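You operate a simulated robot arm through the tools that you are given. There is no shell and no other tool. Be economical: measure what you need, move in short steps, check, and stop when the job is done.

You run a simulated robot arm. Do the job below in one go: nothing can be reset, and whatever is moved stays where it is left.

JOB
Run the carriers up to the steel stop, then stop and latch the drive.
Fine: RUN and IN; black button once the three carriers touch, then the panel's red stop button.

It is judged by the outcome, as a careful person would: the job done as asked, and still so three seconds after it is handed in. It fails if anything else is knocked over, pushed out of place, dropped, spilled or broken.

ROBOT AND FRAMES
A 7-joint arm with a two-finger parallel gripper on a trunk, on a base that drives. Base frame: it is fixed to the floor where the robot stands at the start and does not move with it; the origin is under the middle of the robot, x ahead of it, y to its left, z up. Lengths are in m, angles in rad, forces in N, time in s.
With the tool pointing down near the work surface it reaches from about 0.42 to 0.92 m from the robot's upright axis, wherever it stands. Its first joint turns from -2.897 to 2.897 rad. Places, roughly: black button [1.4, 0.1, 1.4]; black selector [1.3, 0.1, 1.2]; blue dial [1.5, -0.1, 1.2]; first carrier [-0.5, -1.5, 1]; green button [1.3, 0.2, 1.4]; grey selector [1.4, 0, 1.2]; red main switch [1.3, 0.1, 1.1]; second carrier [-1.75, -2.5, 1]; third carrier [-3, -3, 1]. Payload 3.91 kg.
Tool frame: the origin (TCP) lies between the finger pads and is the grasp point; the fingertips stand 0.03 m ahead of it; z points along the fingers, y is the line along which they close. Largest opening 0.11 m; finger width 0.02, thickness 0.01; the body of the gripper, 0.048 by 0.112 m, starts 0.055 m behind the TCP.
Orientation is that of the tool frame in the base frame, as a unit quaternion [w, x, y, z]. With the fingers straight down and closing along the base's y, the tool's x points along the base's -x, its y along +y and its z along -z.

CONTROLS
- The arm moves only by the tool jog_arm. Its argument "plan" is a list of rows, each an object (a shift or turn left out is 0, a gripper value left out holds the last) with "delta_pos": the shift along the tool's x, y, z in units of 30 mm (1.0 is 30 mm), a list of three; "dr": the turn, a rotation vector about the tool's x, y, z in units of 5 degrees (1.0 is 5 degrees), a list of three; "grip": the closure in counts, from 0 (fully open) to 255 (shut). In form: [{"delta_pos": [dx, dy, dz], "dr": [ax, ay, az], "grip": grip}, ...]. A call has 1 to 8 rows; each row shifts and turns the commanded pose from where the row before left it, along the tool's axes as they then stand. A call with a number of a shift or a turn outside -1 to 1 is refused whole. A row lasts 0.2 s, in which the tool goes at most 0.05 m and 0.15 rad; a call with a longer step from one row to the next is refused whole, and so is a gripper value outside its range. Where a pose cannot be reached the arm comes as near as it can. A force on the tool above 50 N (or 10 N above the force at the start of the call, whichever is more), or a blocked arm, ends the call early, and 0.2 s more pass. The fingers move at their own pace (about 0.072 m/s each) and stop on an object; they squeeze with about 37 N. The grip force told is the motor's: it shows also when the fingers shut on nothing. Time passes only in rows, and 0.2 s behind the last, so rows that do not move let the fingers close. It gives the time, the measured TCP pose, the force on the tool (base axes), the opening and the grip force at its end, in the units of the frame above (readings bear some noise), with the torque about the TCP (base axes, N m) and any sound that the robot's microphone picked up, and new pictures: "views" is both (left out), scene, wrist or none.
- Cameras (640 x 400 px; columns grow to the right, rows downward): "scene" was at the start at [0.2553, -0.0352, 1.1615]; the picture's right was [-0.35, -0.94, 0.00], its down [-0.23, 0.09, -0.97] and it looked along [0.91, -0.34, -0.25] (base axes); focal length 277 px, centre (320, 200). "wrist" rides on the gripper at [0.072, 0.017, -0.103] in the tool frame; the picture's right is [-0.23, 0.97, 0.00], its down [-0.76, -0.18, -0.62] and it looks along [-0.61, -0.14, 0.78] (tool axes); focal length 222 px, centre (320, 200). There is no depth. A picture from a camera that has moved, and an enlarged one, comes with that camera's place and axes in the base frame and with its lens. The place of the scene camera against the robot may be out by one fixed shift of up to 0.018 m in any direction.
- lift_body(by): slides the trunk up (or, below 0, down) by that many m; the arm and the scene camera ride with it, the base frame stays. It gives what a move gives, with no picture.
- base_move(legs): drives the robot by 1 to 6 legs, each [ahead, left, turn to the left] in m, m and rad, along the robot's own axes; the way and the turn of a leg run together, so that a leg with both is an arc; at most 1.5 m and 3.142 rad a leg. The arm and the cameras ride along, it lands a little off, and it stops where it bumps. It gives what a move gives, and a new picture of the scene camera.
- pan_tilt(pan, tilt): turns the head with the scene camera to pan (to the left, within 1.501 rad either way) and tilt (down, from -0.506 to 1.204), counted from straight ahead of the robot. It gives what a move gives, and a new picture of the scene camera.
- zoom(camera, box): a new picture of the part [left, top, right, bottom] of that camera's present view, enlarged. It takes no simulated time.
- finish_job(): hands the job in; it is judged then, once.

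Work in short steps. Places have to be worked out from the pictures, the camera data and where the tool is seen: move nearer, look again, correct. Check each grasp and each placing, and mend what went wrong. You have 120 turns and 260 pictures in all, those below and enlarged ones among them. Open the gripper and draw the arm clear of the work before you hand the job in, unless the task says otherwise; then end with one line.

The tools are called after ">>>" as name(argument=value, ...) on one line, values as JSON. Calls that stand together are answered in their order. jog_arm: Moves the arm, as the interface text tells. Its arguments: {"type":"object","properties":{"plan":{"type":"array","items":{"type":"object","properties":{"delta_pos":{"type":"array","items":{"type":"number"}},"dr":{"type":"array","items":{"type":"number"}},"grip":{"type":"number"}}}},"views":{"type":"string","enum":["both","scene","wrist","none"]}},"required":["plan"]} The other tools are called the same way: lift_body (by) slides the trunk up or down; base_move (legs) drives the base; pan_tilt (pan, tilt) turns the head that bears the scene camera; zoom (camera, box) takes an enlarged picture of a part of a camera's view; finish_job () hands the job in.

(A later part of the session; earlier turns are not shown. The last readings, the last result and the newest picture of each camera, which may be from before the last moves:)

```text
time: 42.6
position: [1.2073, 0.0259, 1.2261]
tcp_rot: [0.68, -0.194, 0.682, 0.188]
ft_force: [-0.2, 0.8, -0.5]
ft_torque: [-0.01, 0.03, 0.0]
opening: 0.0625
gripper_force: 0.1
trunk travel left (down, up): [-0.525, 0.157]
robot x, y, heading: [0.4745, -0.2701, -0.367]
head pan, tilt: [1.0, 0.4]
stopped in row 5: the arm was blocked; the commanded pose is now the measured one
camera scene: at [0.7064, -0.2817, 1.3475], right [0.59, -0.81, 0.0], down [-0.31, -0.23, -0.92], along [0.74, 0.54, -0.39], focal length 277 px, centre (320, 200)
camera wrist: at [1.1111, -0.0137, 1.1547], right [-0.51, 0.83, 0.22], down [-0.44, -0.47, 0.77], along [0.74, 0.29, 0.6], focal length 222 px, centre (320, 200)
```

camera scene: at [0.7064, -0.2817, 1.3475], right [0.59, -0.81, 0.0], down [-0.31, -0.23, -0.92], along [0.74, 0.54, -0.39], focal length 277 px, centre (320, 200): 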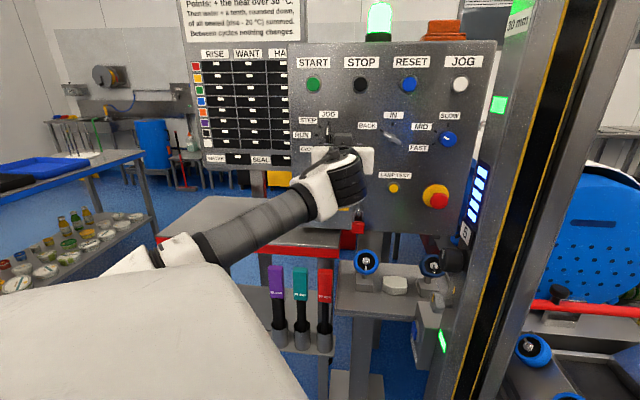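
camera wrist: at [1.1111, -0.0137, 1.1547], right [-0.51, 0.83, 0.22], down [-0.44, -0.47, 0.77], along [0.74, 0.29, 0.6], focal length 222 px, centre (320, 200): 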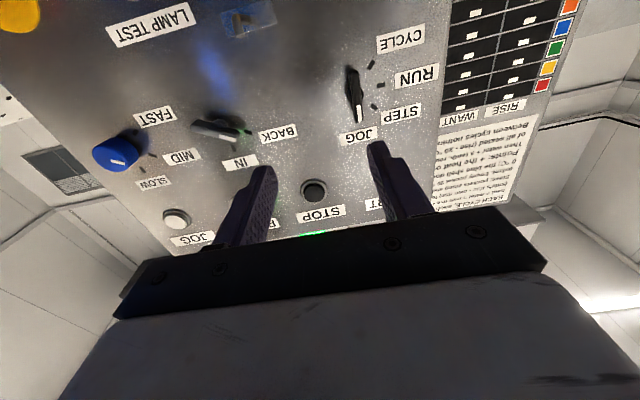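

Left motion hit the arm's limit again, so I shift the base ~0.14 m to the left along the panel and bring the tool back right.

>>> base_move(legs=[[-0.115, 0.08, 0]])

>>> jog_arm(plan=[{"delta_pos": [0, -0.9, 0]}, {"delta_pos": [0, -0.9, 0.2]}, {"delta_pos": [0, -0.9, 0.5]}, {"delta_pos": [0, -0.9, 0.5]}], views="both")

```text
time: 43.9
position: [1.1279, 0.1411, 1.2264]
tcp_rot: [0.679, -0.196, 0.681, 0.19]
ft_force: [0.3, -0.3, -0.3]
ft_torque: [0.01, 0.01, -0.03]
opening: 0.0626
gripper_force: 0.1
trunk travel left (down, up): [-0.525, 0.157]
robot x, y, heading: [0.3929, -0.1558, -0.367]
head pan, tilt: [1.0, 0.4]
camera scene: at [0.6277, -0.1673, 1.3476], right [0.59, -0.81, 0.0], down [-0.31, -0.23, -0.92], along [0.74, 0.55, -0.39], focal length 277 px, centre (320, 200)
```

scene: 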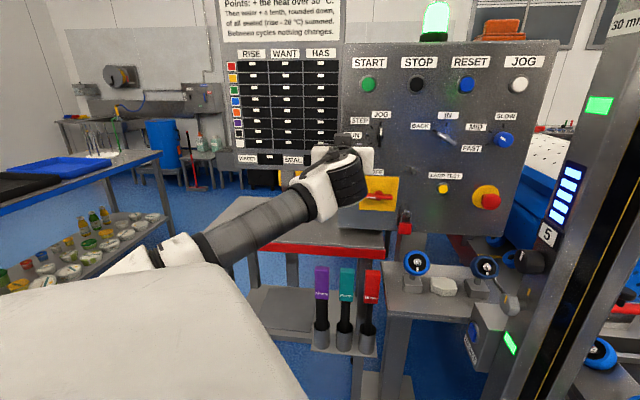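

```text
time: 44.9
position: [1.217, 0.0681, 1.2277]
tcp_rot: [0.679, -0.196, 0.681, 0.192]
ft_force: [0.3, -0.2, -0.6]
ft_torque: [0.01, 0.0, -0.01]
opening: 0.0627
gripper_force: 0.1
trunk travel left (down, up): [-0.525, 0.157]
robot x, y, heading: [0.3988, -0.1579, -0.369]
head pan, tilt: [1.0, 0.4]
camera scene: at [0.6284, -0.168, 1.3474], right [0.59, -0.81, 0.0], down [-0.31, -0.23, -0.92], along [0.74, 0.55, -0.39], focal length 277 px, centre (320, 200)
camera wrist: at [1.1207, 0.027, 1.1552], right [-0.51, 0.83, 0.22], down [-0.44, -0.47, 0.77], along [0.74, 0.29, 0.6], focal length 222 px, centre (320, 200)
```

scene: 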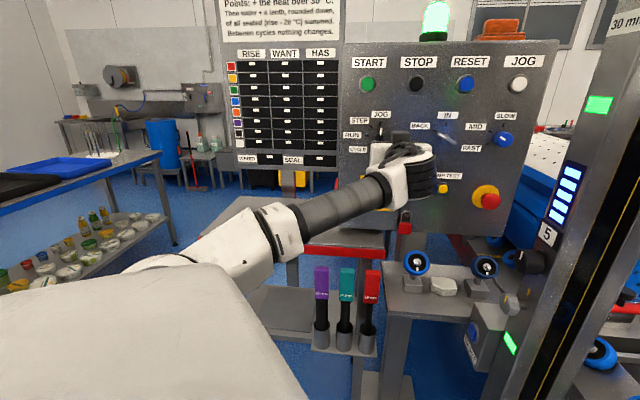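
wrist: 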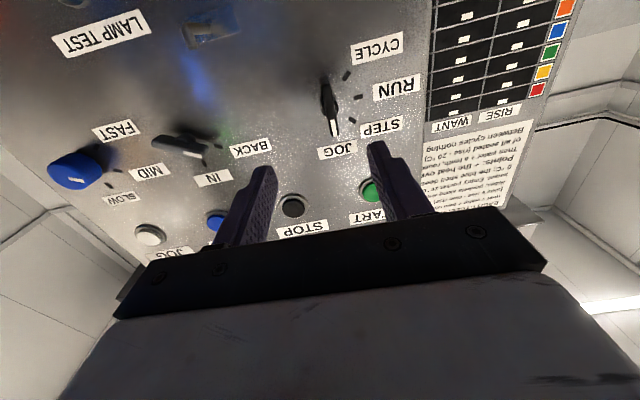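

Knob is straight ahead (s≈0.616, z≈1.225); small left correction, then advance ~8 cm with fingers either side of the lever.

>>> jog_arm(plan=[{"delta_pos": [0.1, 0.3, 0.5]}, {"delta_pos": [0, 0, 0.7]}, {"delta_pos": [0, 0, 0.7]}, {"delta_pos": [0, 0, 0.7]}], views="both")

```text
time: 45.9
position: [1.2787, 0.1169, 1.2238]
tcp_rot: [0.679, -0.195, 0.681, 0.19]
ft_force: [0.5, 0.5, -0.7]
ft_torque: [0.01, -0.03, 0.0]
opening: 0.0627
gripper_force: 0.0
trunk travel left (down, up): [-0.525, 0.157]
robot x, y, heading: [0.3965, -0.1614, -0.369]
head pan, tilt: [1.0, 0.4]
camera scene: at [0.6283, -0.1678, 1.3475], right [0.59, -0.81, 0.0], down [-0.31, -0.23, -0.92], along [0.74, 0.55, -0.39], focal length 277 px, centre (320, 200)
camera wrist: at [1.1821, 0.0761, 1.152], right [-0.51, 0.83, 0.22], down [-0.44, -0.47, 0.77], along [0.74, 0.29, 0.6], focal length 222 px, centre (320, 200)
```

scene: 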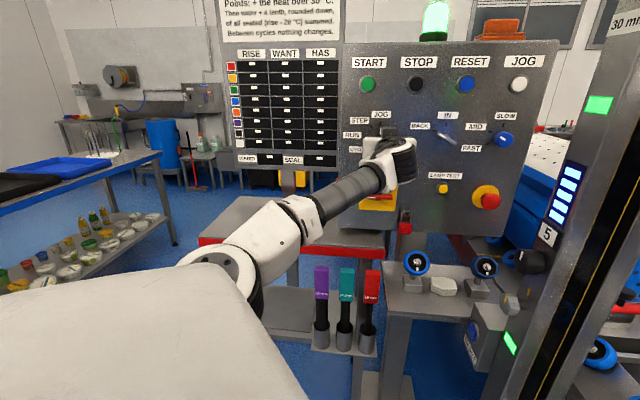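
wrist: 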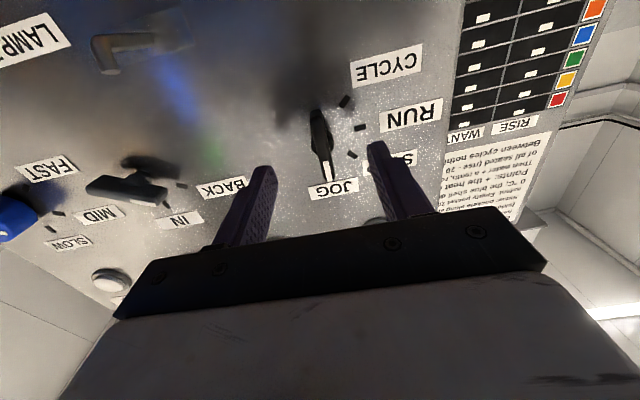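

Centered between the fingers. Advance another 3 cm.

>>> jog_arm(plan=[{"delta_pos": [0, 0, 0.5]}, {"delta_pos": [0, 0, 0.5]}], views="wrist")

```text
time: 46.5
position: [1.303, 0.1332, 1.2234]
tcp_rot: [0.679, -0.195, 0.682, 0.19]
ft_force: [0.2, 0.3, 0.6]
ft_torque: [0.03, 0.01, -0.01]
opening: 0.0626
gripper_force: 0.1
trunk travel left (down, up): [-0.525, 0.157]
robot x, y, heading: [0.3965, -0.1593, -0.366]
head pan, tilt: [1.0, 0.4]
camera wrist: at [1.2067, 0.0924, 1.1514], right [-0.51, 0.83, 0.22], down [-0.44, -0.47, 0.77], along [0.74, 0.29, 0.6], focal length 222 px, centre (320, 200)
```

wrist: 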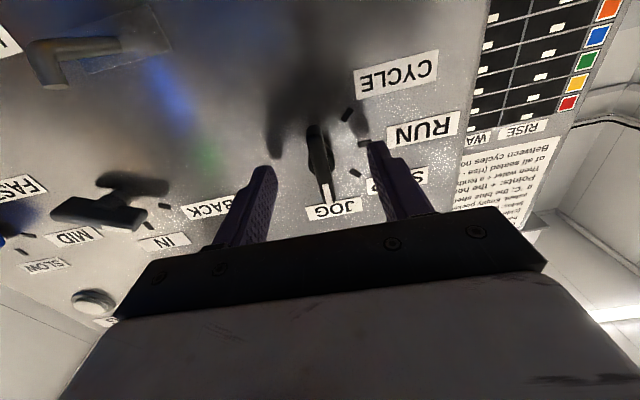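

Fingertips are around the lever, ~2 cm from the panel. Advance 1 cm and close.

>>> jog_arm(plan=[{"delta_pos": [0, 0, 0.35]}, {"grip": 180}, {"grip": 255}, {"grip": 255}, {"grip": 255}], views="both")

```text
time: 47.7
position: [1.3117, 0.139, 1.2243]
tcp_rot: [0.679, -0.196, 0.681, 0.191]
ft_force: [-1.6, 2.1, -0.6]
ft_torque: [-0.03, -0.03, -0.47]
opening: 0.0189
gripper_force: 45.4
trunk travel left (down, up): [-0.525, 0.157]
robot x, y, heading: [0.3952, -0.161, -0.368]
head pan, tilt: [1.0, 0.4]
camera scene: at [0.6278, -0.1675, 1.3476], right [0.59, -0.81, 0.0], down [-0.31, -0.23, -0.92], along [0.74, 0.55, -0.39], focal length 277 px, centre (320, 200)
camera wrist: at [1.2159, 0.0985, 1.1512], right [-0.51, 0.83, 0.22], down [-0.44, -0.47, 0.77], along [0.74, 0.3, 0.6], focal length 222 px, centre (320, 200)
```

scene: 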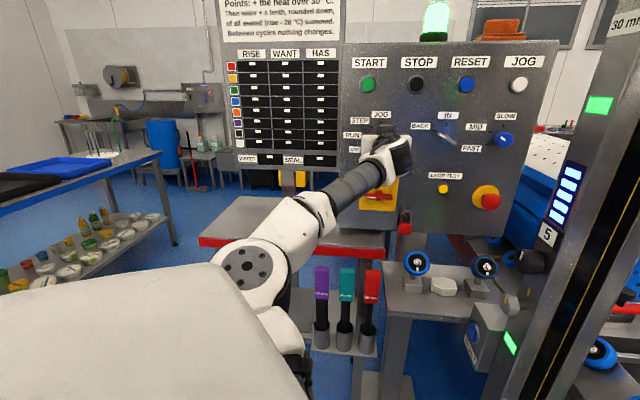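
wrist: 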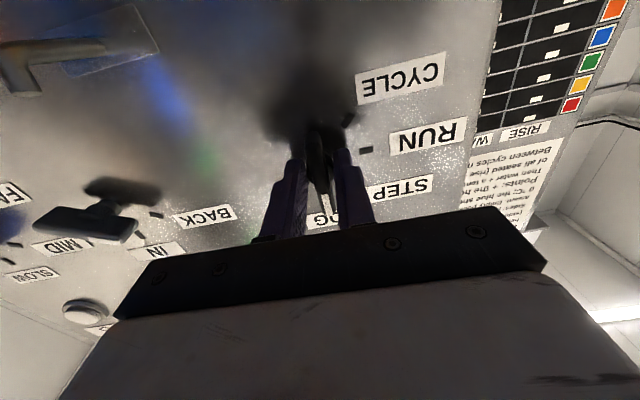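

Lever is gripped (1.9 cm). Turn it counter‑clockwise (dr z negative).

>>> jog_arm(plan=[{"dr": [0, 0, -1]}, {"dr": [0, 0, -1]}, {"dr": [0, 0, -1]}, {"dr": [0, 0, -1]}, {"dr": [0, 0, -1]}, {"dr": [0, 0, -1]}, {"dr": [0, 0, -1]}, {"dr": [0, 0, -1]}], views="both")

```text
time: 49.5
position: [1.3129, 0.1382, 1.2228]
tcp_rot: [0.704, -0.417, 0.573, -0.055]
ft_force: [14.1, 5.4, 8.4]
ft_torque: [-0.1, 0.18, -1.06]
opening: 0.0188
gripper_force: 45.2
trunk travel left (down, up): [-0.525, 0.157]
robot x, y, heading: [0.3984, -0.16, -0.368]
head pan, tilt: [1.0, 0.4]
camera scene: at [0.6289, -0.1675, 1.3474], right [0.59, -0.81, 0.0], down [-0.31, -0.23, -0.92], along [0.74, 0.55, -0.39], focal length 277 px, centre (320, 200)
camera wrist: at [1.2427, 0.0544, 1.158], right [-0.47, 0.76, -0.46], down [-0.72, -0.02, 0.7], along [0.52, 0.65, 0.55], focal length 222 px, centre (320, 200)
```

scene: 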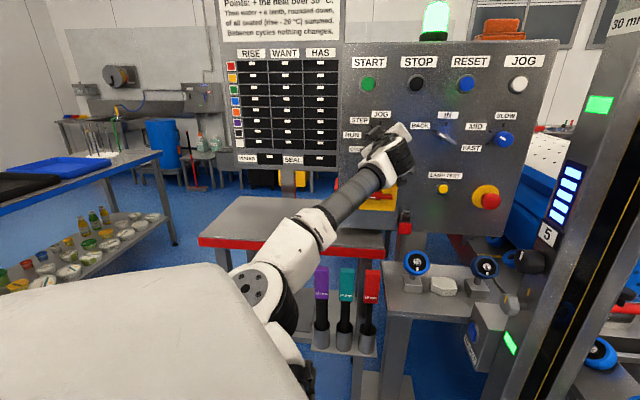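
wrist: 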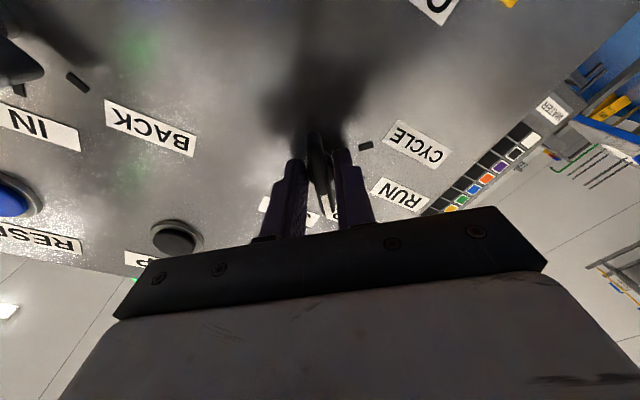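

Turning well, modest force. Continue towards RUN.

>>> jog_arm(plan=[{"dr": [0, 0, -1]}, {"dr": [0, 0, -1]}, {"dr": [0, 0, -1]}, {"dr": [0, 0, -1]}, {"dr": [0, 0, -1]}, {"dr": [0, 0, -1]}, {"dr": [0, 0, -1]}, {"dr": [0, 0, -1]}], views="both")

```text
time: 51.3
position: [1.3118, 0.1353, 1.2244]
tcp_rot: [0.642, -0.587, 0.396, -0.293]
ft_force: [28.6, 5.9, 22.6]
ft_torque: [0.46, -0.72, -0.83]
opening: 0.0183
gripper_force: 44.7
trunk travel left (down, up): [-0.525, 0.157]
robot x, y, heading: [0.3932, -0.1586, -0.367]
head pan, tilt: [1.0, 0.4]
camera scene: at [0.6288, -0.168, 1.3474], right [0.59, -0.81, 0.0], down [-0.31, -0.23, -0.92], along [0.74, 0.55, -0.39], focal length 277 px, centre (320, 200)
camera wrist: at [1.2605, 0.0244, 1.1962], right [-0.2, 0.33, -0.92], down [-0.91, 0.29, 0.3], along [0.37, 0.9, 0.24], focal length 222 px, centre (320, 200)
```

scene: 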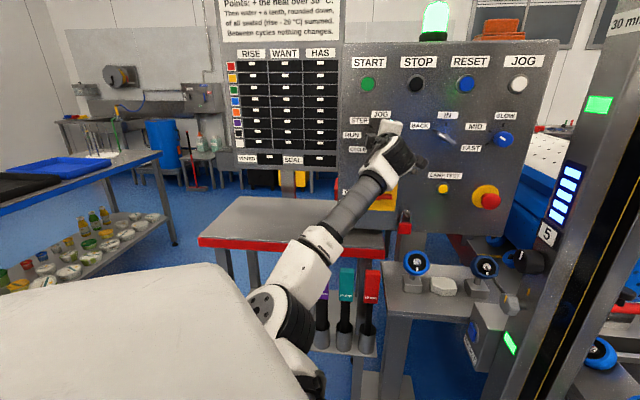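
wrist: 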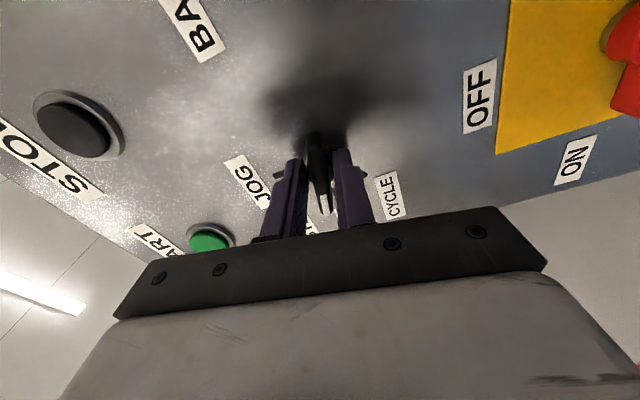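

About 80° turned. Two more small rows to reach RUN, with a slight move toward the panel and down... checked by force.

>>> jog_arm(plan=[{"dr": [0, 0, -1], "delta_pos": [0, 0, 0.1]}, {"dr": [0, 0, -0.9], "delta_pos": [0, 0, 0.1]}, {"grip": 230}, {"grip": 180}, {"grip": 120}, {"grip": 100}], views="both")

```text
time: 52.7
position: [1.3175, 0.1405, 1.2231]
tcp_rot: [-0.616, 0.619, -0.346, 0.344]
ft_force: [-0.3, 0.1, -1.2]
ft_torque: [-0.04, -0.01, -0.02]
opening: 0.0667
gripper_force: 0.0
trunk travel left (down, up): [-0.525, 0.157]
robot x, y, heading: [0.3953, -0.1613, -0.366]
head pan, tilt: [1.0, 0.4]
camera scene: at [0.6282, -0.1678, 1.3475], right [0.59, -0.81, 0.0], down [-0.31, -0.23, -0.92], along [0.74, 0.55, -0.39], focal length 277 px, centre (320, 200)
camera wrist: at [1.2676, 0.026, 1.2067], right [-0.12, 0.19, -0.97], down [-0.93, 0.32, 0.18], along [0.35, 0.93, 0.14], focal length 222 px, centre (320, 200)
```

scene: 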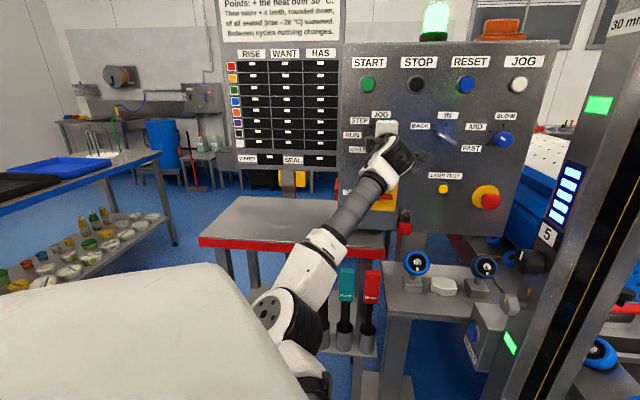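
wrist: 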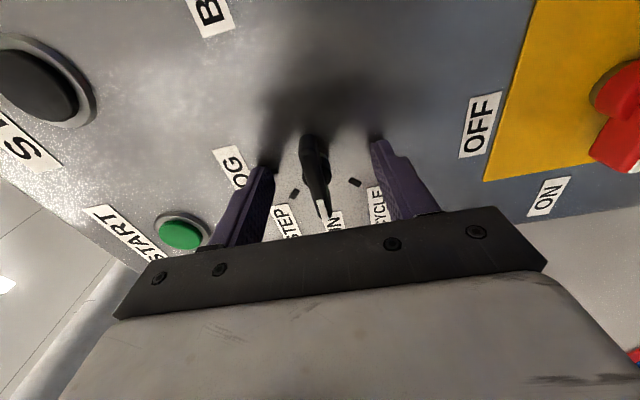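

Pointer is on RUN and released. Back off, and rotate the tool back 46° so it suits the grey selector's slanted lever.

>>> jog_arm(plan=[{"delta_pos": [0, 0, -0.9]}, {"delta_pos": [0, 0, -0.9]}, {"delta_pos": [0, 0, -0.9], "dr": [0, 0, 1]}, {"delta_pos": [0, 0, -0.5], "dr": [0, 0, 1]}, {"dr": [0, 0, 1]}, {"dr": [0, 0, 1]}, {"dr": [0, 0, 1]}, {"dr": [0, 0, 1]}], views="none")

>>> jog_arm(plan=[{"dr": [0, 0, 1]}, {"dr": [0, 0, 1]}, {"dr": [0, 0, 1]}, {"delta_pos": [0.7, -0.7, 0]}, {"delta_pos": [0.7, -0.7, 0]}, {"delta_pos": [0.7, -0.7, 0]}, {"delta_pos": [0.7, -0.7, 0]}, {"delta_pos": [0.7, -0.7, 0]}], views="both")

```text
time: 54.5
position: [1.2335, 0.0918, 1.224]
tcp_rot: [0.683, -0.508, 0.496, -0.171]
ft_force: [-0.6, 0.2, -0.7]
ft_torque: [0.03, -0.02, -0.02]
opening: 0.067
gripper_force: 0.1
trunk travel left (down, up): [-0.525, 0.157]
robot x, y, heading: [0.3979, -0.1599, -0.362]
head pan, tilt: [1.0, 0.4]
```

```text
time: 56.3
position: [1.311, -0.0372, 1.2227]
tcp_rot: [0.701, -0.439, 0.557, -0.082]
ft_force: [-0.6, -0.3, 0.5]
ft_torque: [0.01, -0.01, 0.01]
opening: 0.0669
gripper_force: 0.1
trunk travel left (down, up): [-0.525, 0.157]
robot x, y, heading: [0.3962, -0.1598, -0.367]
head pan, tilt: [1.0, 0.4]
camera scene: at [0.6283, -0.1681, 1.3475], right [0.59, -0.81, 0.0], down [-0.31, -0.23, -0.92], along [0.74, 0.55, -0.39], focal length 277 px, centre (320, 200)
camera wrist: at [1.2444, -0.1241, 1.1603], right [-0.45, 0.72, -0.53], down [-0.74, 0.03, 0.67], along [0.5, 0.69, 0.53], focal length 222 px, centre (320, 200)
```

scene: 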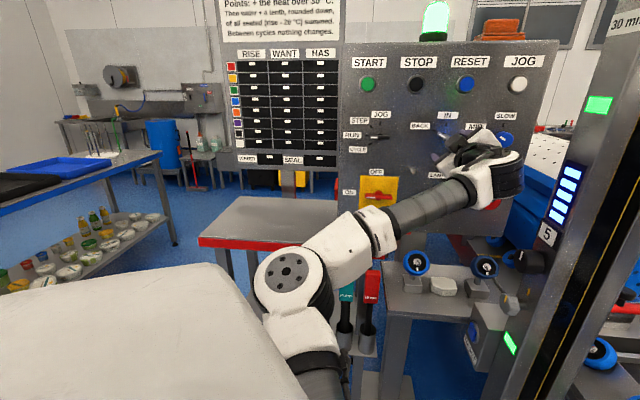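
wrist: 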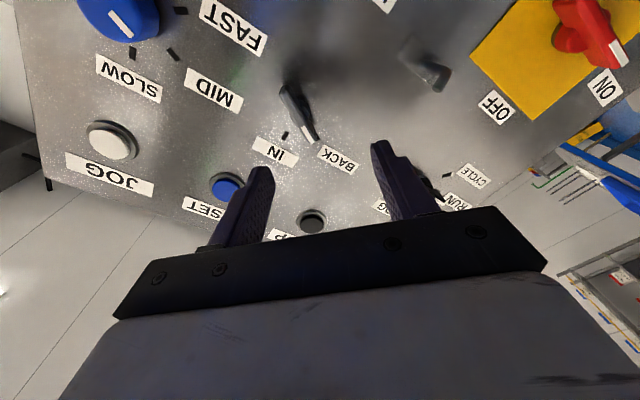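

Grey lever computed at ≈60° CCW from vertical, centre s≈0.784, z≈1.227. Rotate 15° more, correct, and advance 6 cm.

>>> jog_arm(plan=[{"dr": [0, 0, -1]}, {"dr": [0, 0, -1]}, {"dr": [0, 0, -1]}, {"delta_pos": [0.47, -0.46, 0]}, {"delta_pos": [0, 0, 0.7]}, {"delta_pos": [0, 0, 0.7]}, {"delta_pos": [0, 0, 0.6]}], views="wrist")

```text
time: 57.9
position: [1.3746, -0.0203, 1.2277]
tcp_rot: [0.683, -0.508, 0.495, -0.173]
ft_force: [-0.5, -0.6, -0.4]
ft_torque: [0.0, 0.01, 0.01]
opening: 0.0668
gripper_force: 0.0
trunk travel left (down, up): [-0.525, 0.157]
robot x, y, heading: [0.3997, -0.1576, -0.365]
head pan, tilt: [1.0, 0.4]
camera wrist: at [1.3152, -0.1208, 1.1776], right [-0.36, 0.58, -0.73], down [-0.83, 0.16, 0.54], along [0.43, 0.8, 0.42], focal length 222 px, centre (320, 200)
```

wrist: 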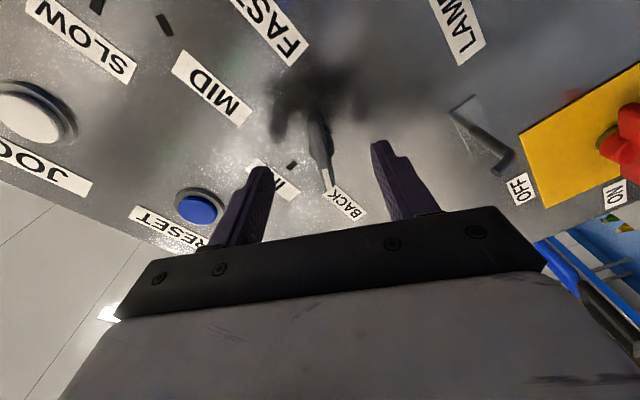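

Well aligned. Advance 3.5 cm and close.

>>> jog_arm(plan=[{"delta_pos": [0, 0, 0.6]}, {"delta_pos": [0, 0, 0.5]}, {"grip": 180}, {"grip": 255}, {"grip": 255}, {"grip": 255}], views="wrist")

```text
time: 59.3
position: [1.4005, -0.0045, 1.2263]
tcp_rot: [0.683, -0.509, 0.495, -0.172]
ft_force: [-40.6, -12.0, -21.3]
ft_torque: [0.07, -0.07, -0.58]
opening: 0.0191
gripper_force: 45.5
trunk travel left (down, up): [-0.525, 0.157]
robot x, y, heading: [0.396, -0.1592, -0.37]
head pan, tilt: [1.0, 0.4]
camera wrist: at [1.3408, -0.104, 1.177], right [-0.37, 0.58, -0.73], down [-0.83, 0.16, 0.54], along [0.43, 0.8, 0.42], focal length 222 px, centre (320, 200)
```

wrist: 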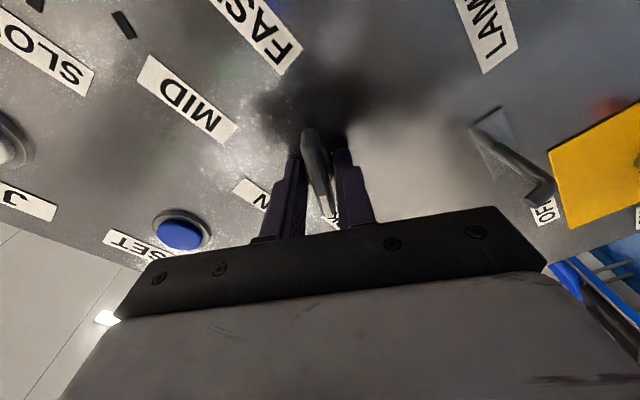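

Gripped but with ~40 N axial push; ease back 4 mm, then turn clockwise.

>>> jog_arm(plan=[{"delta_pos": [0, 0, -0.1]}, {"dr": [0, 0, 1]}, {"dr": [0, 0, 1]}, {"dr": [0, 0, 1]}, {"dr": [0, 0, 1]}, {"dr": [0, 0, 1]}, {"dr": [0, 0, 1]}], views="none")

>>> jog_arm(plan=[{"dr": [0, 0, 1]}, {"dr": [0, 0, 1]}, {"dr": [0, 0, 1]}, {"dr": [0, 0, 1]}, {"dr": [0, 0, 1]}, {"dr": [0, 0, 1]}], views="both")

```text
time: 60.9
position: [1.3996, -0.0052, 1.2282]
tcp_rot: [0.706, -0.362, 0.609, 0.011]
ft_force: [2.0, 5.3, -3.8]
ft_torque: [0.68, -1.25, 0.02]
opening: 0.0193
gripper_force: 45.1
trunk travel left (down, up): [-0.525, 0.157]
robot x, y, heading: [0.396, -0.1573, -0.362]
head pan, tilt: [1.0, 0.4]
```

```text
time: 62.3
position: [1.4017, -0.0061, 1.2289]
tcp_rot: [0.678, -0.19, 0.683, 0.192]
ft_force: [23.7, 4.8, 13.9]
ft_torque: [0.61, -0.83, -1.03]
opening: 0.0192
gripper_force: 45.2
trunk travel left (down, up): [-0.525, 0.157]
robot x, y, heading: [0.3976, -0.1599, -0.364]
head pan, tilt: [1.0, 0.4]
camera scene: at [0.6291, -0.1677, 1.3475], right [0.59, -0.81, 0.0], down [-0.31, -0.23, -0.92], along [0.74, 0.55, -0.39], focal length 277 px, centre (320, 200)
camera wrist: at [1.3041, -0.0453, 1.157], right [-0.51, 0.83, 0.23], down [-0.44, -0.48, 0.76], along [0.74, 0.29, 0.6], focal length 222 px, centre (320, 200)
```

scene: 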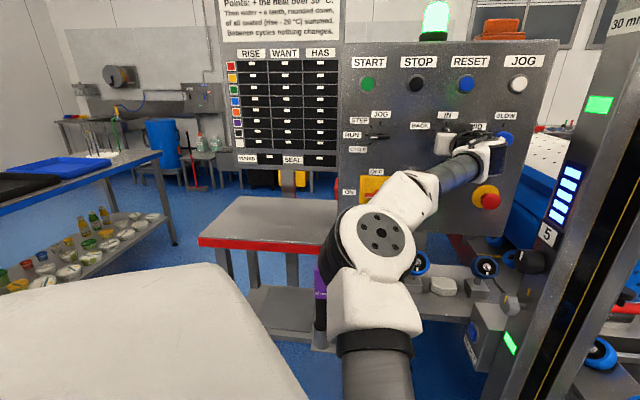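
wrist: 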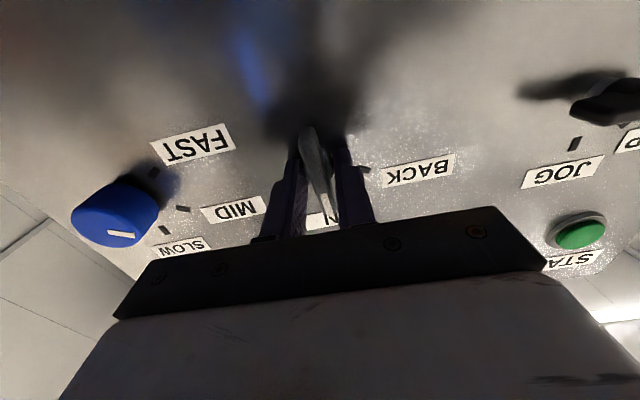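

Pointer looks at IN. Release, and back off to verify both selectors.

>>> jog_arm(plan=[{"grip": 200}, {"grip": 120}, {"grip": 100}, {"grip": 100}, {"delta_pos": [0, 0, -0.8]}, {"delta_pos": [0, 0, -0.8]}, {"delta_pos": [0, 0, -0.8]}, {"delta_pos": [0, 0, -0.8]}], views="wrist")

>>> zoom(camera="wrist", box=[60, 0, 480, 250])

>>> pan_tilt(pan=-1.5, tilt=0.25)

```text
time: 64.3
position: [1.3355, -0.1313, 1.2225]
tcp_rot: [0.685, -0.155, 0.694, 0.157]
ft_force: [-0.2, 0.4, -0.5]
ft_torque: [0.04, -0.03, 0.0]
opening: 0.0663
gripper_force: 0.1
trunk travel left (down, up): [-0.525, 0.157]
robot x, y, heading: [0.394, -0.1591, -0.365]
head pan, tilt: [1.0, 0.4]
stopped in row 8: the arm was blocked; the commanded pose is now the measured one
camera wrist: at [1.2349, -0.1594, 1.1514], right [-0.42, 0.88, 0.23], down [-0.48, -0.43, 0.77], along [0.78, 0.21, 0.6], focal length 222 px, centre (320, 200)
```

wrist: 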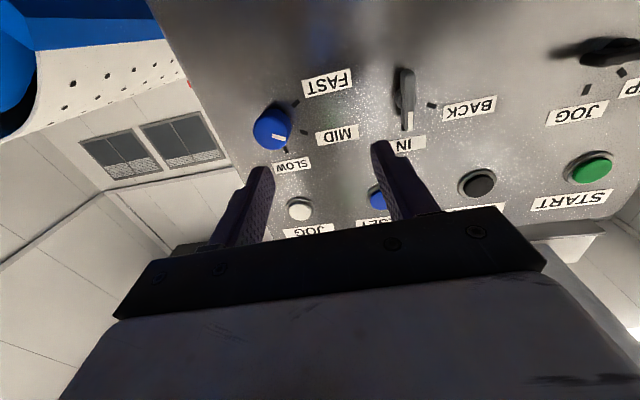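

```text
1.52 times, centred on (270, 125) of wrist
camera zoom: at [1.2349, -0.1594, 1.1514], right [-0.42, 0.88, 0.23], down [-0.48, -0.43, 0.77], along [0.78, 0.21, 0.6], focal length 338 px, centre (396, 314)
```

zoom: 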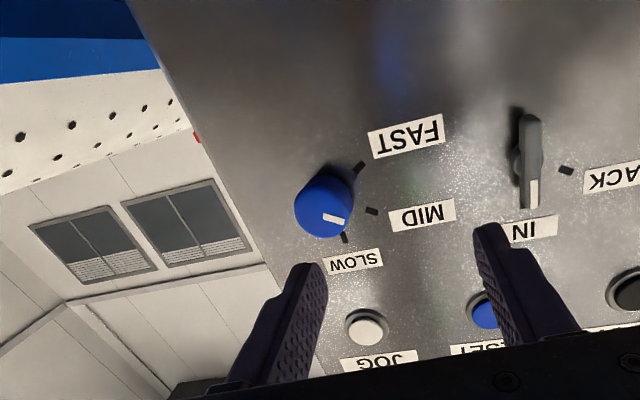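

```text
time: 66.5
position: [1.336, -0.129, 1.2228]
tcp_rot: [0.686, -0.156, 0.693, 0.158]
ft_force: [-0.5, 0.2, -0.4]
ft_torque: [-0.01, -0.01, 0.02]
opening: 0.0668
gripper_force: 0.1
trunk travel left (down, up): [-0.525, 0.157]
robot x, y, heading: [0.3976, -0.1644, -0.368]
head pan, tilt: [-1.499, 0.25]
camera scene: at [0.5264, -0.3123, 1.3615], right [-0.96, 0.29, 0.0], down [0.07, 0.24, -0.97], along [-0.28, -0.93, -0.25], focal length 277 px, centre (320, 200)
```

scene: 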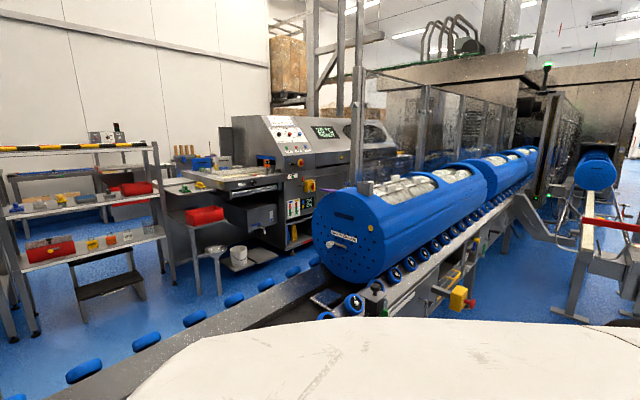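

IN and RUN are set. Head now sees carriers; zoom for baseline.

>>> zoom(camera="scene", box=[290, 130, 560, 330])

>>> zoom(camera="scene", box=[430, 110, 570, 230])

```text
2.00 times, centred on (425, 230) of scene
camera zoom: at [0.5264, -0.3123, 1.3615], right [-0.96, 0.29, 0.0], down [0.07, 0.24, -0.97], along [-0.28, -0.93, -0.25], focal length 554 px, centre (110, 140)
```

zoom: 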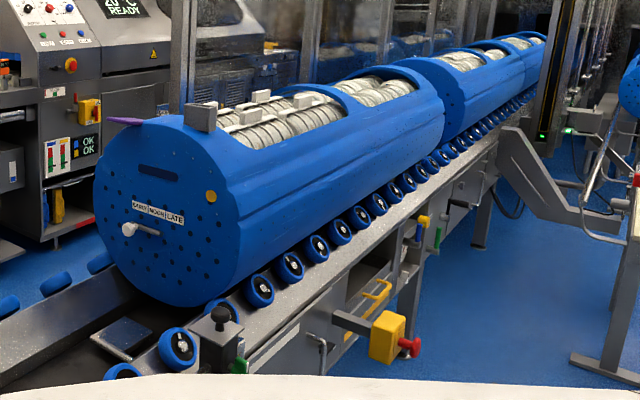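

```text
3.33 times, centred on (500, 170) of scene
camera zoom: at [0.5264, -0.3123, 1.3615], right [-0.96, 0.29, 0.0], down [0.07, 0.24, -0.97], along [-0.28, -0.93, -0.25], focal length 922 px, centre (-280, 300)
```

zoom: 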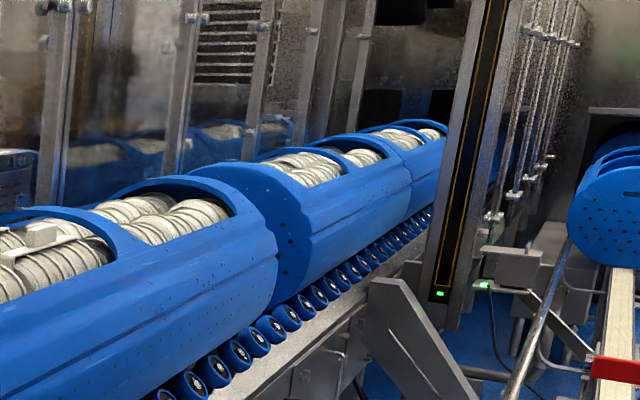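

Now raise the trunk 0.12 for the upper button row, straighten the yaw (8° left), close the gripper and slide left toward START.

>>> lift_body(by=0.12)

>>> jog_arm(plan=[{"dr": [-0.8, 0, 0], "grip": 255}, {"dr": [-0.8, 0, 0], "grip": 255}, {"delta_pos": [0, 0.9, 0]}, {"delta_pos": [0, 0.9, 0]}, {"delta_pos": [0, 0.9, 0]}, {"delta_pos": [0, 0.9, 0.1]}, {"delta_pos": [0, 0.9, 0.1]}, {"delta_pos": [0, 0.9, 0.1]}], views="wrist")

```text
time: 68.0
position: [1.3352, -0.1304, 1.3426]
tcp_rot: [0.685, -0.155, 0.694, 0.157]
ft_force: [0.8, -0.3, 0.9]
ft_torque: [0.02, -0.04, 0.03]
opening: 0.0668
gripper_force: 0.1
trunk travel left (down, up): [-0.645, 0.037]
robot x, y, heading: [0.3974, -0.1615, -0.365]
head pan, tilt: [-1.499, 0.25]
```

```text
time: 69.4
position: [1.3117, -0.1446, 1.3337]
tcp_rot: [0.68, -0.156, 0.699, 0.158]
ft_force: [0.1, -0.3, -0.3]
ft_torque: [-0.01, 0.01, 0.02]
opening: 0.0
gripper_force: 36.9
trunk travel left (down, up): [-0.645, 0.037]
robot x, y, heading: [0.3954, -0.1563, -0.352]
head pan, tilt: [-1.499, 0.25]
stopped in row 6: the arm was blocked; the commanded pose is now the measured one
camera wrist: at [1.2101, -0.175, 1.2643], right [-0.42, 0.88, 0.24], down [-0.46, -0.43, 0.78], along [0.78, 0.21, 0.59], focal length 222 px, centre (320, 200)
```

wrist: 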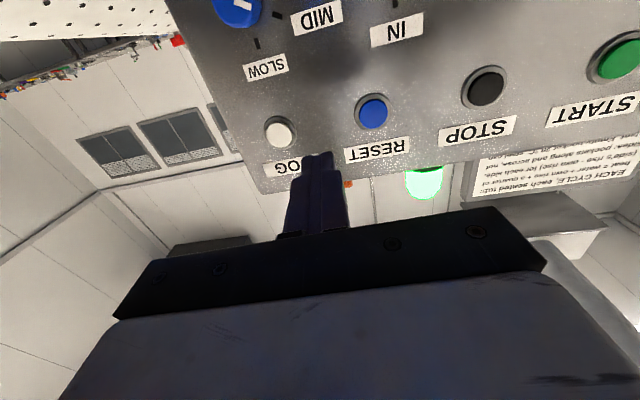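

Blocked without moving left; I look at the arm.

>>> pan_tilt(pan=0.8, tilt=0.5)

```text
time: 71.5
position: [1.3127, -0.1469, 1.3335]
tcp_rot: [0.68, -0.155, 0.7, 0.154]
ft_force: [0.1, 0.4, 0.7]
ft_torque: [0.0, 0.01, 0.0]
opening: 0.0001
gripper_force: 36.9
trunk travel left (down, up): [-0.645, 0.037]
robot x, y, heading: [0.3953, -0.1607, -0.36]
head pan, tilt: [0.799, 0.499]
camera scene: at [0.6341, -0.1762, 1.459], right [0.42, -0.91, 0.01], down [-0.43, -0.21, -0.88], along [0.8, 0.37, -0.48], focal length 277 px, centre (320, 200)
```

scene: 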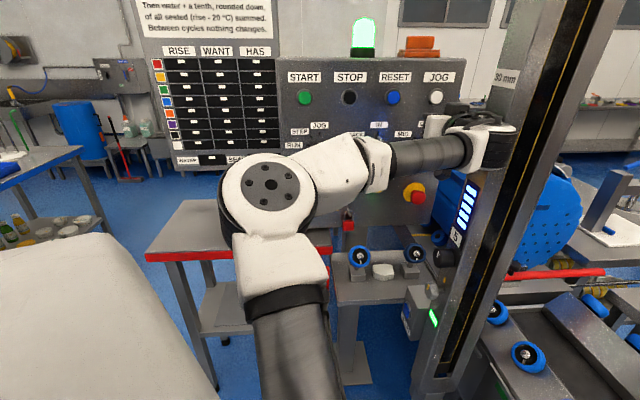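

Arm is near a joint limit on leftward moves but forward/right moves are free, so I'll use the base for the leftward shift: turn 0.14 left and shift so the tool stands before START.

>>> base_move(legs=[[0, 0, 0.14], [-0.13, 0.109, 0]])

>>> jog_arm(plan=[{"grip": 255}], views="wrist")

```text
time: 73.6
position: [1.2017, 0.1063, 1.3317]
tcp_rot: [0.667, -0.198, 0.689, 0.202]
ft_force: [0.5, -0.2, -0.1]
ft_torque: [0.03, -0.01, -0.05]
opening: 0.0001
gripper_force: 37.7
trunk travel left (down, up): [-0.645, 0.037]
robot x, y, heading: [0.2966, -0.0249, -0.225]
head pan, tilt: [0.799, 0.499]
camera scene: at [0.5348, -0.0126, 1.4585], right [0.55, -0.84, 0.0], down [-0.4, -0.26, -0.88], along [0.74, 0.48, -0.48], focal length 277 px, centre (320, 200)
```

scene: 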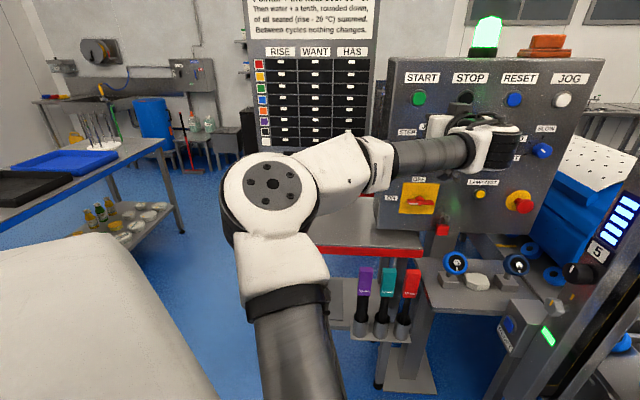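

```text
time: 74.0
position: [1.203, 0.1048, 1.3308]
tcp_rot: [0.667, -0.198, 0.689, 0.202]
ft_force: [-0.4, -0.3, 0.4]
ft_torque: [-0.01, -0.02, -0.02]
opening: 0.0003
gripper_force: 36.7
trunk travel left (down, up): [-0.645, 0.037]
robot x, y, heading: [0.2948, -0.0226, -0.225]
head pan, tilt: [0.799, 0.499]
camera wrist: at [1.1058, 0.0633, 1.2615], right [-0.52, 0.82, 0.24], down [-0.4, -0.48, 0.78], along [0.75, 0.31, 0.58], focal length 222 px, centre (320, 200)
```

wrist: 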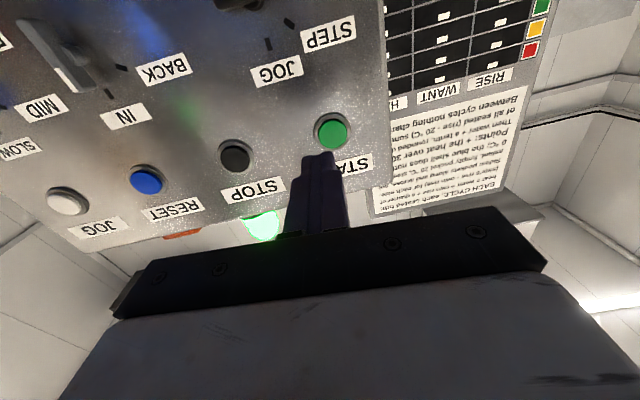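

START at ≈ (1.31, 0.184, 1.346). Correct 8 mm left, 18 mm up and approach to ~3 cm.

>>> jog_arm(plan=[{"delta_pos": [-0.6, 0.25, 0.3]}, {"delta_pos": [0, 0, 0.7]}, {"delta_pos": [0, 0, 0.7]}, {"delta_pos": [0, 0, 0.5]}], views="wrist")

>>> pan_tilt(pan=-1.5, tilt=0.3)

```text
time: 75.0
position: [1.2545, 0.1492, 1.3471]
tcp_rot: [0.668, -0.199, 0.687, 0.204]
ft_force: [0.4, -0.2, -0.2]
ft_torque: [0.0, -0.01, 0.0]
opening: 0.0
gripper_force: 36.8
trunk travel left (down, up): [-0.645, 0.037]
robot x, y, heading: [0.2905, -0.0218, -0.215]
head pan, tilt: [0.799, 0.499]
camera wrist: at [1.1581, 0.1073, 1.2773], right [-0.52, 0.82, 0.24], down [-0.4, -0.49, 0.77], along [0.75, 0.31, 0.58], focal length 222 px, centre (320, 200)
```

wrist: 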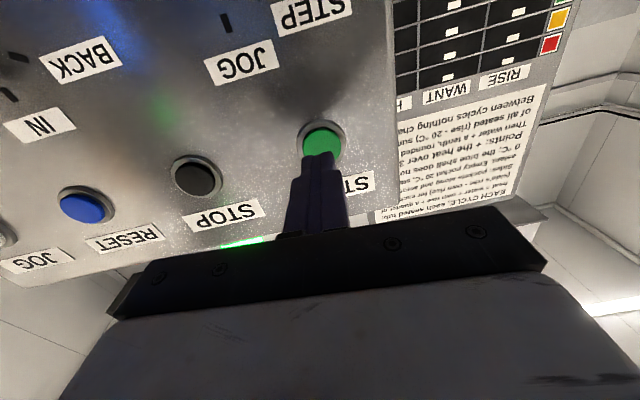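

```text
time: 77.2
position: [1.2565, 0.149, 1.3472]
tcp_rot: [0.667, -0.199, 0.688, 0.203]
ft_force: [-1.2, -0.2, 0.7]
ft_torque: [0.02, 0.01, 0.02]
opening: 0.0
gripper_force: 37.0
trunk travel left (down, up): [-0.645, 0.037]
robot x, y, heading: [0.2968, -0.0285, -0.223]
head pan, tilt: [-1.499, 0.3]
camera scene: at [0.4453, -0.1554, 1.4768], right [-0.99, 0.15, 0.0], down [0.04, 0.29, -0.96], along [-0.14, -0.94, -0.3], focal length 277 px, centre (320, 200)
```

scene: 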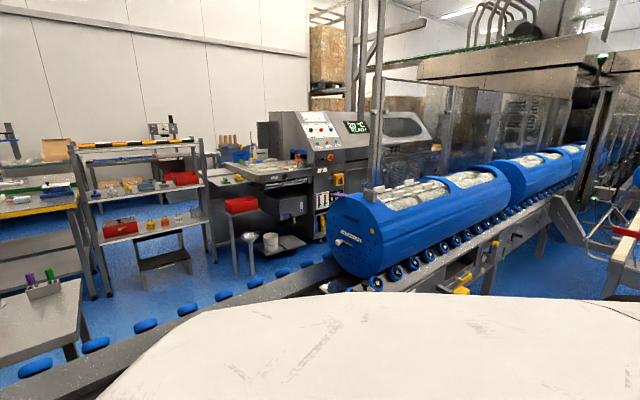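

Aligned on START with all three carriers in view. Press forward in small steps, watching for force.

>>> jog_arm(plan=[{"delta_pos": [0, 0, 0.5]}, {"delta_pos": [0, 0, 0.4]}, {"delta_pos": [0, 0, 0.3]}], views="both")

```text
time: 78.0
position: [1.2863, 0.1684, 1.3476]
tcp_rot: [0.668, -0.199, 0.688, 0.203]
ft_force: [0.4, -0.1, -0.1]
ft_torque: [0.02, 0.02, 0.02]
opening: 0.0001
gripper_force: 37.5
trunk travel left (down, up): [-0.645, 0.037]
robot x, y, heading: [0.2975, -0.0219, -0.223]
head pan, tilt: [-1.499, 0.3]
camera scene: at [0.4455, -0.1554, 1.4767], right [-0.99, 0.15, 0.0], down [0.04, 0.29, -0.96], along [-0.14, -0.94, -0.3], focal length 277 px, centre (320, 200)
camera wrist: at [1.1884, 0.1254, 1.2776], right [-0.52, 0.82, 0.24], down [-0.4, -0.49, 0.78], along [0.75, 0.31, 0.58], focal length 222 px, centre (320, 200)
```

scene: 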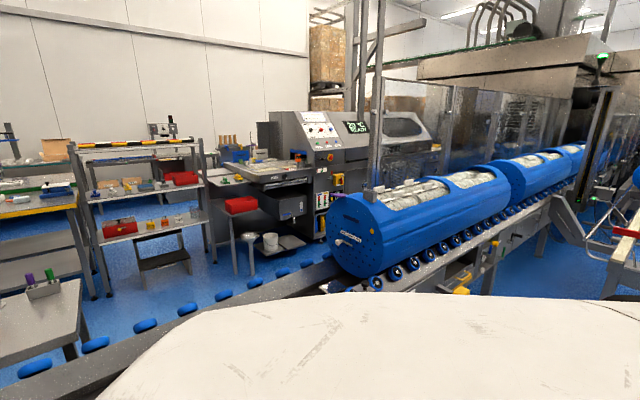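
wrist: 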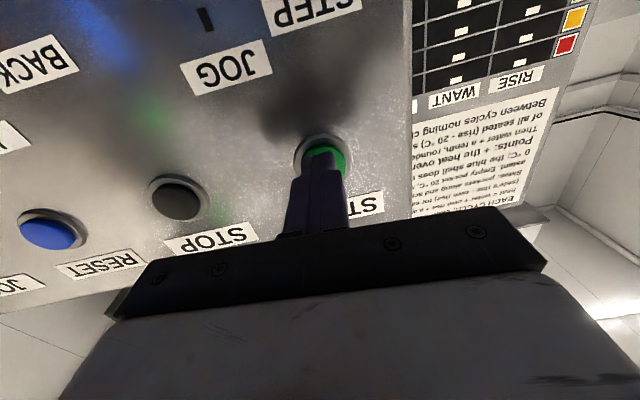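

Nearly touching. Continue in 6 mm steps.

>>> jog_arm(plan=[{"delta_pos": [0, 0.12, 0.2]}, {"delta_pos": [0, 0, 0.2]}, {"delta_pos": [0, 0, 0.15]}], views="scene")

```text
time: 78.8
position: [1.2963, 0.1776, 1.3472]
tcp_rot: [0.668, -0.198, 0.689, 0.202]
ft_force: [-27.8, -10.7, -11.6]
ft_torque: [-0.05, 0.11, 0.03]
opening: 0.0001
gripper_force: 37.5
trunk travel left (down, up): [-0.645, 0.037]
robot x, y, heading: [0.2968, -0.0276, -0.223]
head pan, tilt: [-1.499, 0.3]
heard: click
camera scene: at [0.4427, -0.1566, 1.4767], right [-0.99, 0.15, 0.0], down [0.05, 0.29, -0.95], along [-0.14, -0.94, -0.3], focal length 277 px, centre (320, 200)
```

scene: 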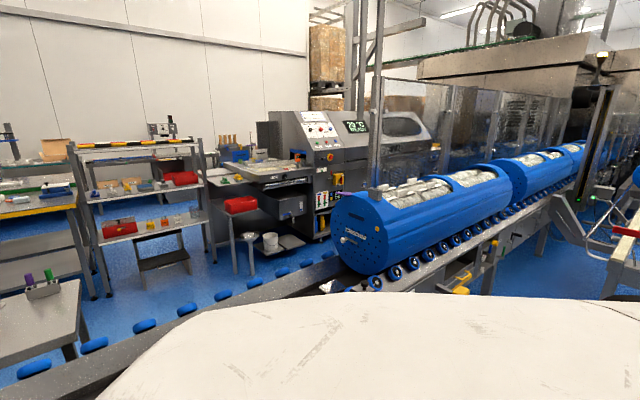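

Click heard, carriers started moving inward (away, right in view). Retract and move in front of STOP.

>>> jog_arm(plan=[{"delta_pos": [0, 0, -0.9]}, {"delta_pos": [0, -1, 0]}, {"delta_pos": [0, -1, 0]}, {"delta_pos": [0, -1, 0]}, {"delta_pos": [-0.1, -1, 0]}], views="both")

```text
time: 80.0
position: [1.3411, 0.0653, 1.3476]
tcp_rot: [0.667, -0.199, 0.688, 0.204]
ft_force: [0.7, -0.7, 0.6]
ft_torque: [0.04, -0.01, 0.03]
opening: 0.0001
gripper_force: 36.6
trunk travel left (down, up): [-0.645, 0.037]
robot x, y, heading: [0.2969, -0.0211, -0.219]
head pan, tilt: [-1.499, 0.3]
camera scene: at [0.4454, -0.156, 1.4767], right [-0.99, 0.15, 0.0], down [0.04, 0.29, -0.96], along [-0.14, -0.94, -0.3], focal length 277 px, centre (320, 200)
camera wrist: at [1.2429, 0.0238, 1.2785], right [-0.52, 0.82, 0.24], down [-0.4, -0.49, 0.77], along [0.75, 0.31, 0.58], focal length 222 px, centre (320, 200)
```

scene: 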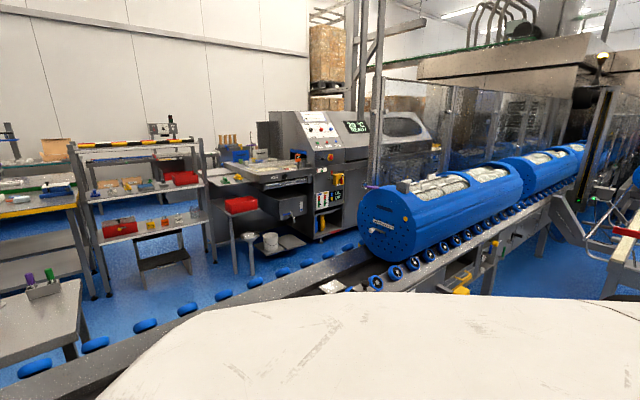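
wrist: 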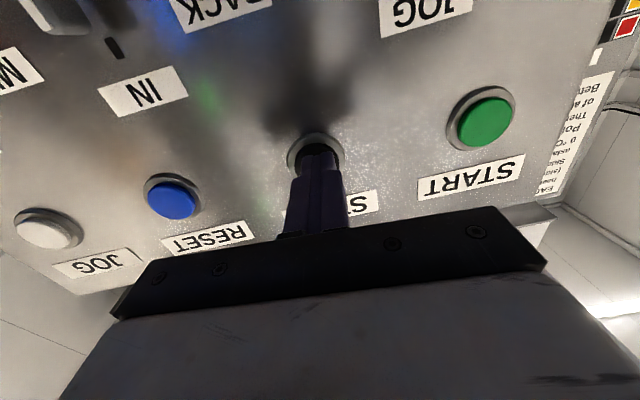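

Right in front of STOP. Zoom at the carriers.

>>> zoom(camera="scene", box=[350, 100, 640, 281])

>>> zoom(camera="scene", box=[490, 120, 620, 220])

```text
2.21 times, centred on (495, 190) of scene
camera zoom: at [0.4454, -0.156, 1.4767], right [-0.99, 0.15, 0.0], down [0.04, 0.29, -0.96], along [-0.14, -0.94, -0.3], focal length 611 px, centre (-66, 221)
```

zoom: 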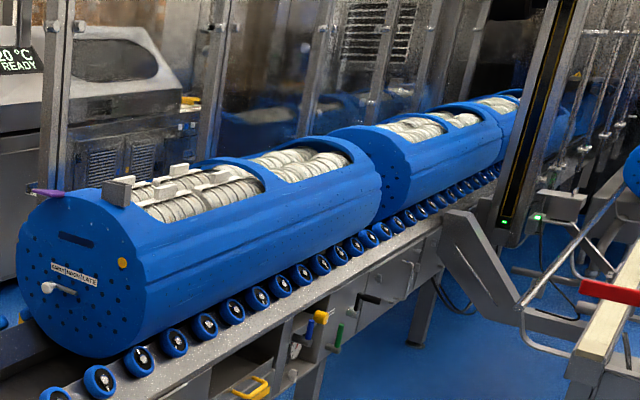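

```text
4.00 times, centred on (555, 170) of scene
camera zoom: at [0.4454, -0.156, 1.4767], right [-0.99, 0.15, 0.0], down [0.04, 0.29, -0.96], along [-0.14, -0.94, -0.3], focal length 1107 px, centre (-620, 320)
```

zoom: 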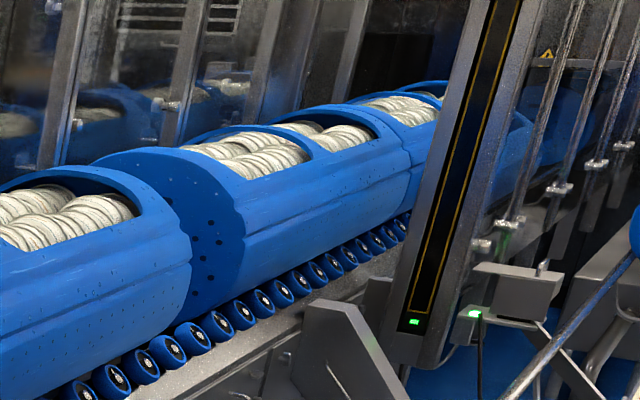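

Carriers move; gap between 2 and 3 seems closed, 1 still trailing. Wait ~1 s and look.

>>> jog_arm(plan=[{}, {}, {}], views="scene")

>>> zoom(camera="scene", box=[490, 120, 620, 220])

```text
time: 80.8
position: [1.3396, 0.0654, 1.3481]
tcp_rot: [0.668, -0.198, 0.688, 0.202]
ft_force: [-0.2, 0.7, -0.2]
ft_torque: [0.03, -0.01, -0.02]
opening: 0.0002
gripper_force: 36.7
trunk travel left (down, up): [-0.645, 0.037]
robot x, y, heading: [0.2948, -0.0232, -0.223]
head pan, tilt: [-1.499, 0.3]
camera scene: at [0.4453, -0.1554, 1.4768], right [-0.99, 0.15, 0.0], down [0.04, 0.29, -0.96], along [-0.14, -0.94, -0.3], focal length 277 px, centre (320, 200)
```

scene: 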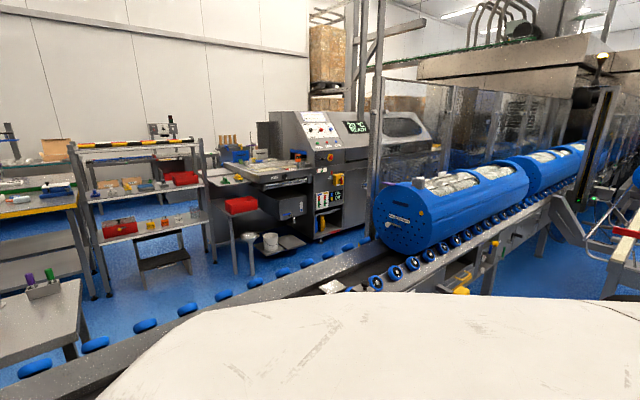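

```text
4.00 times, centred on (555, 170) of scene
camera zoom: at [0.4453, -0.1554, 1.4768], right [-0.99, 0.15, 0.0], down [0.04, 0.29, -0.96], along [-0.14, -0.94, -0.3], focal length 1107 px, centre (-620, 320)
```

zoom: 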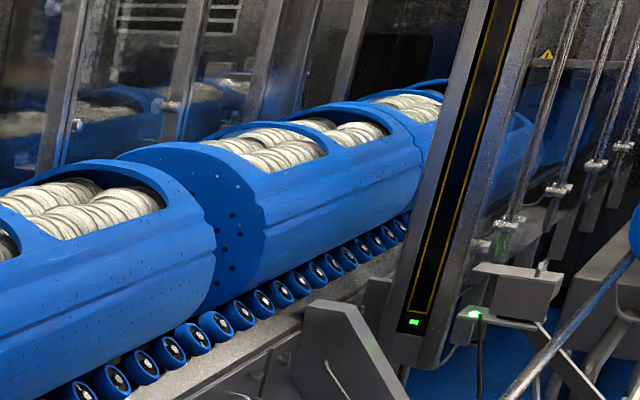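

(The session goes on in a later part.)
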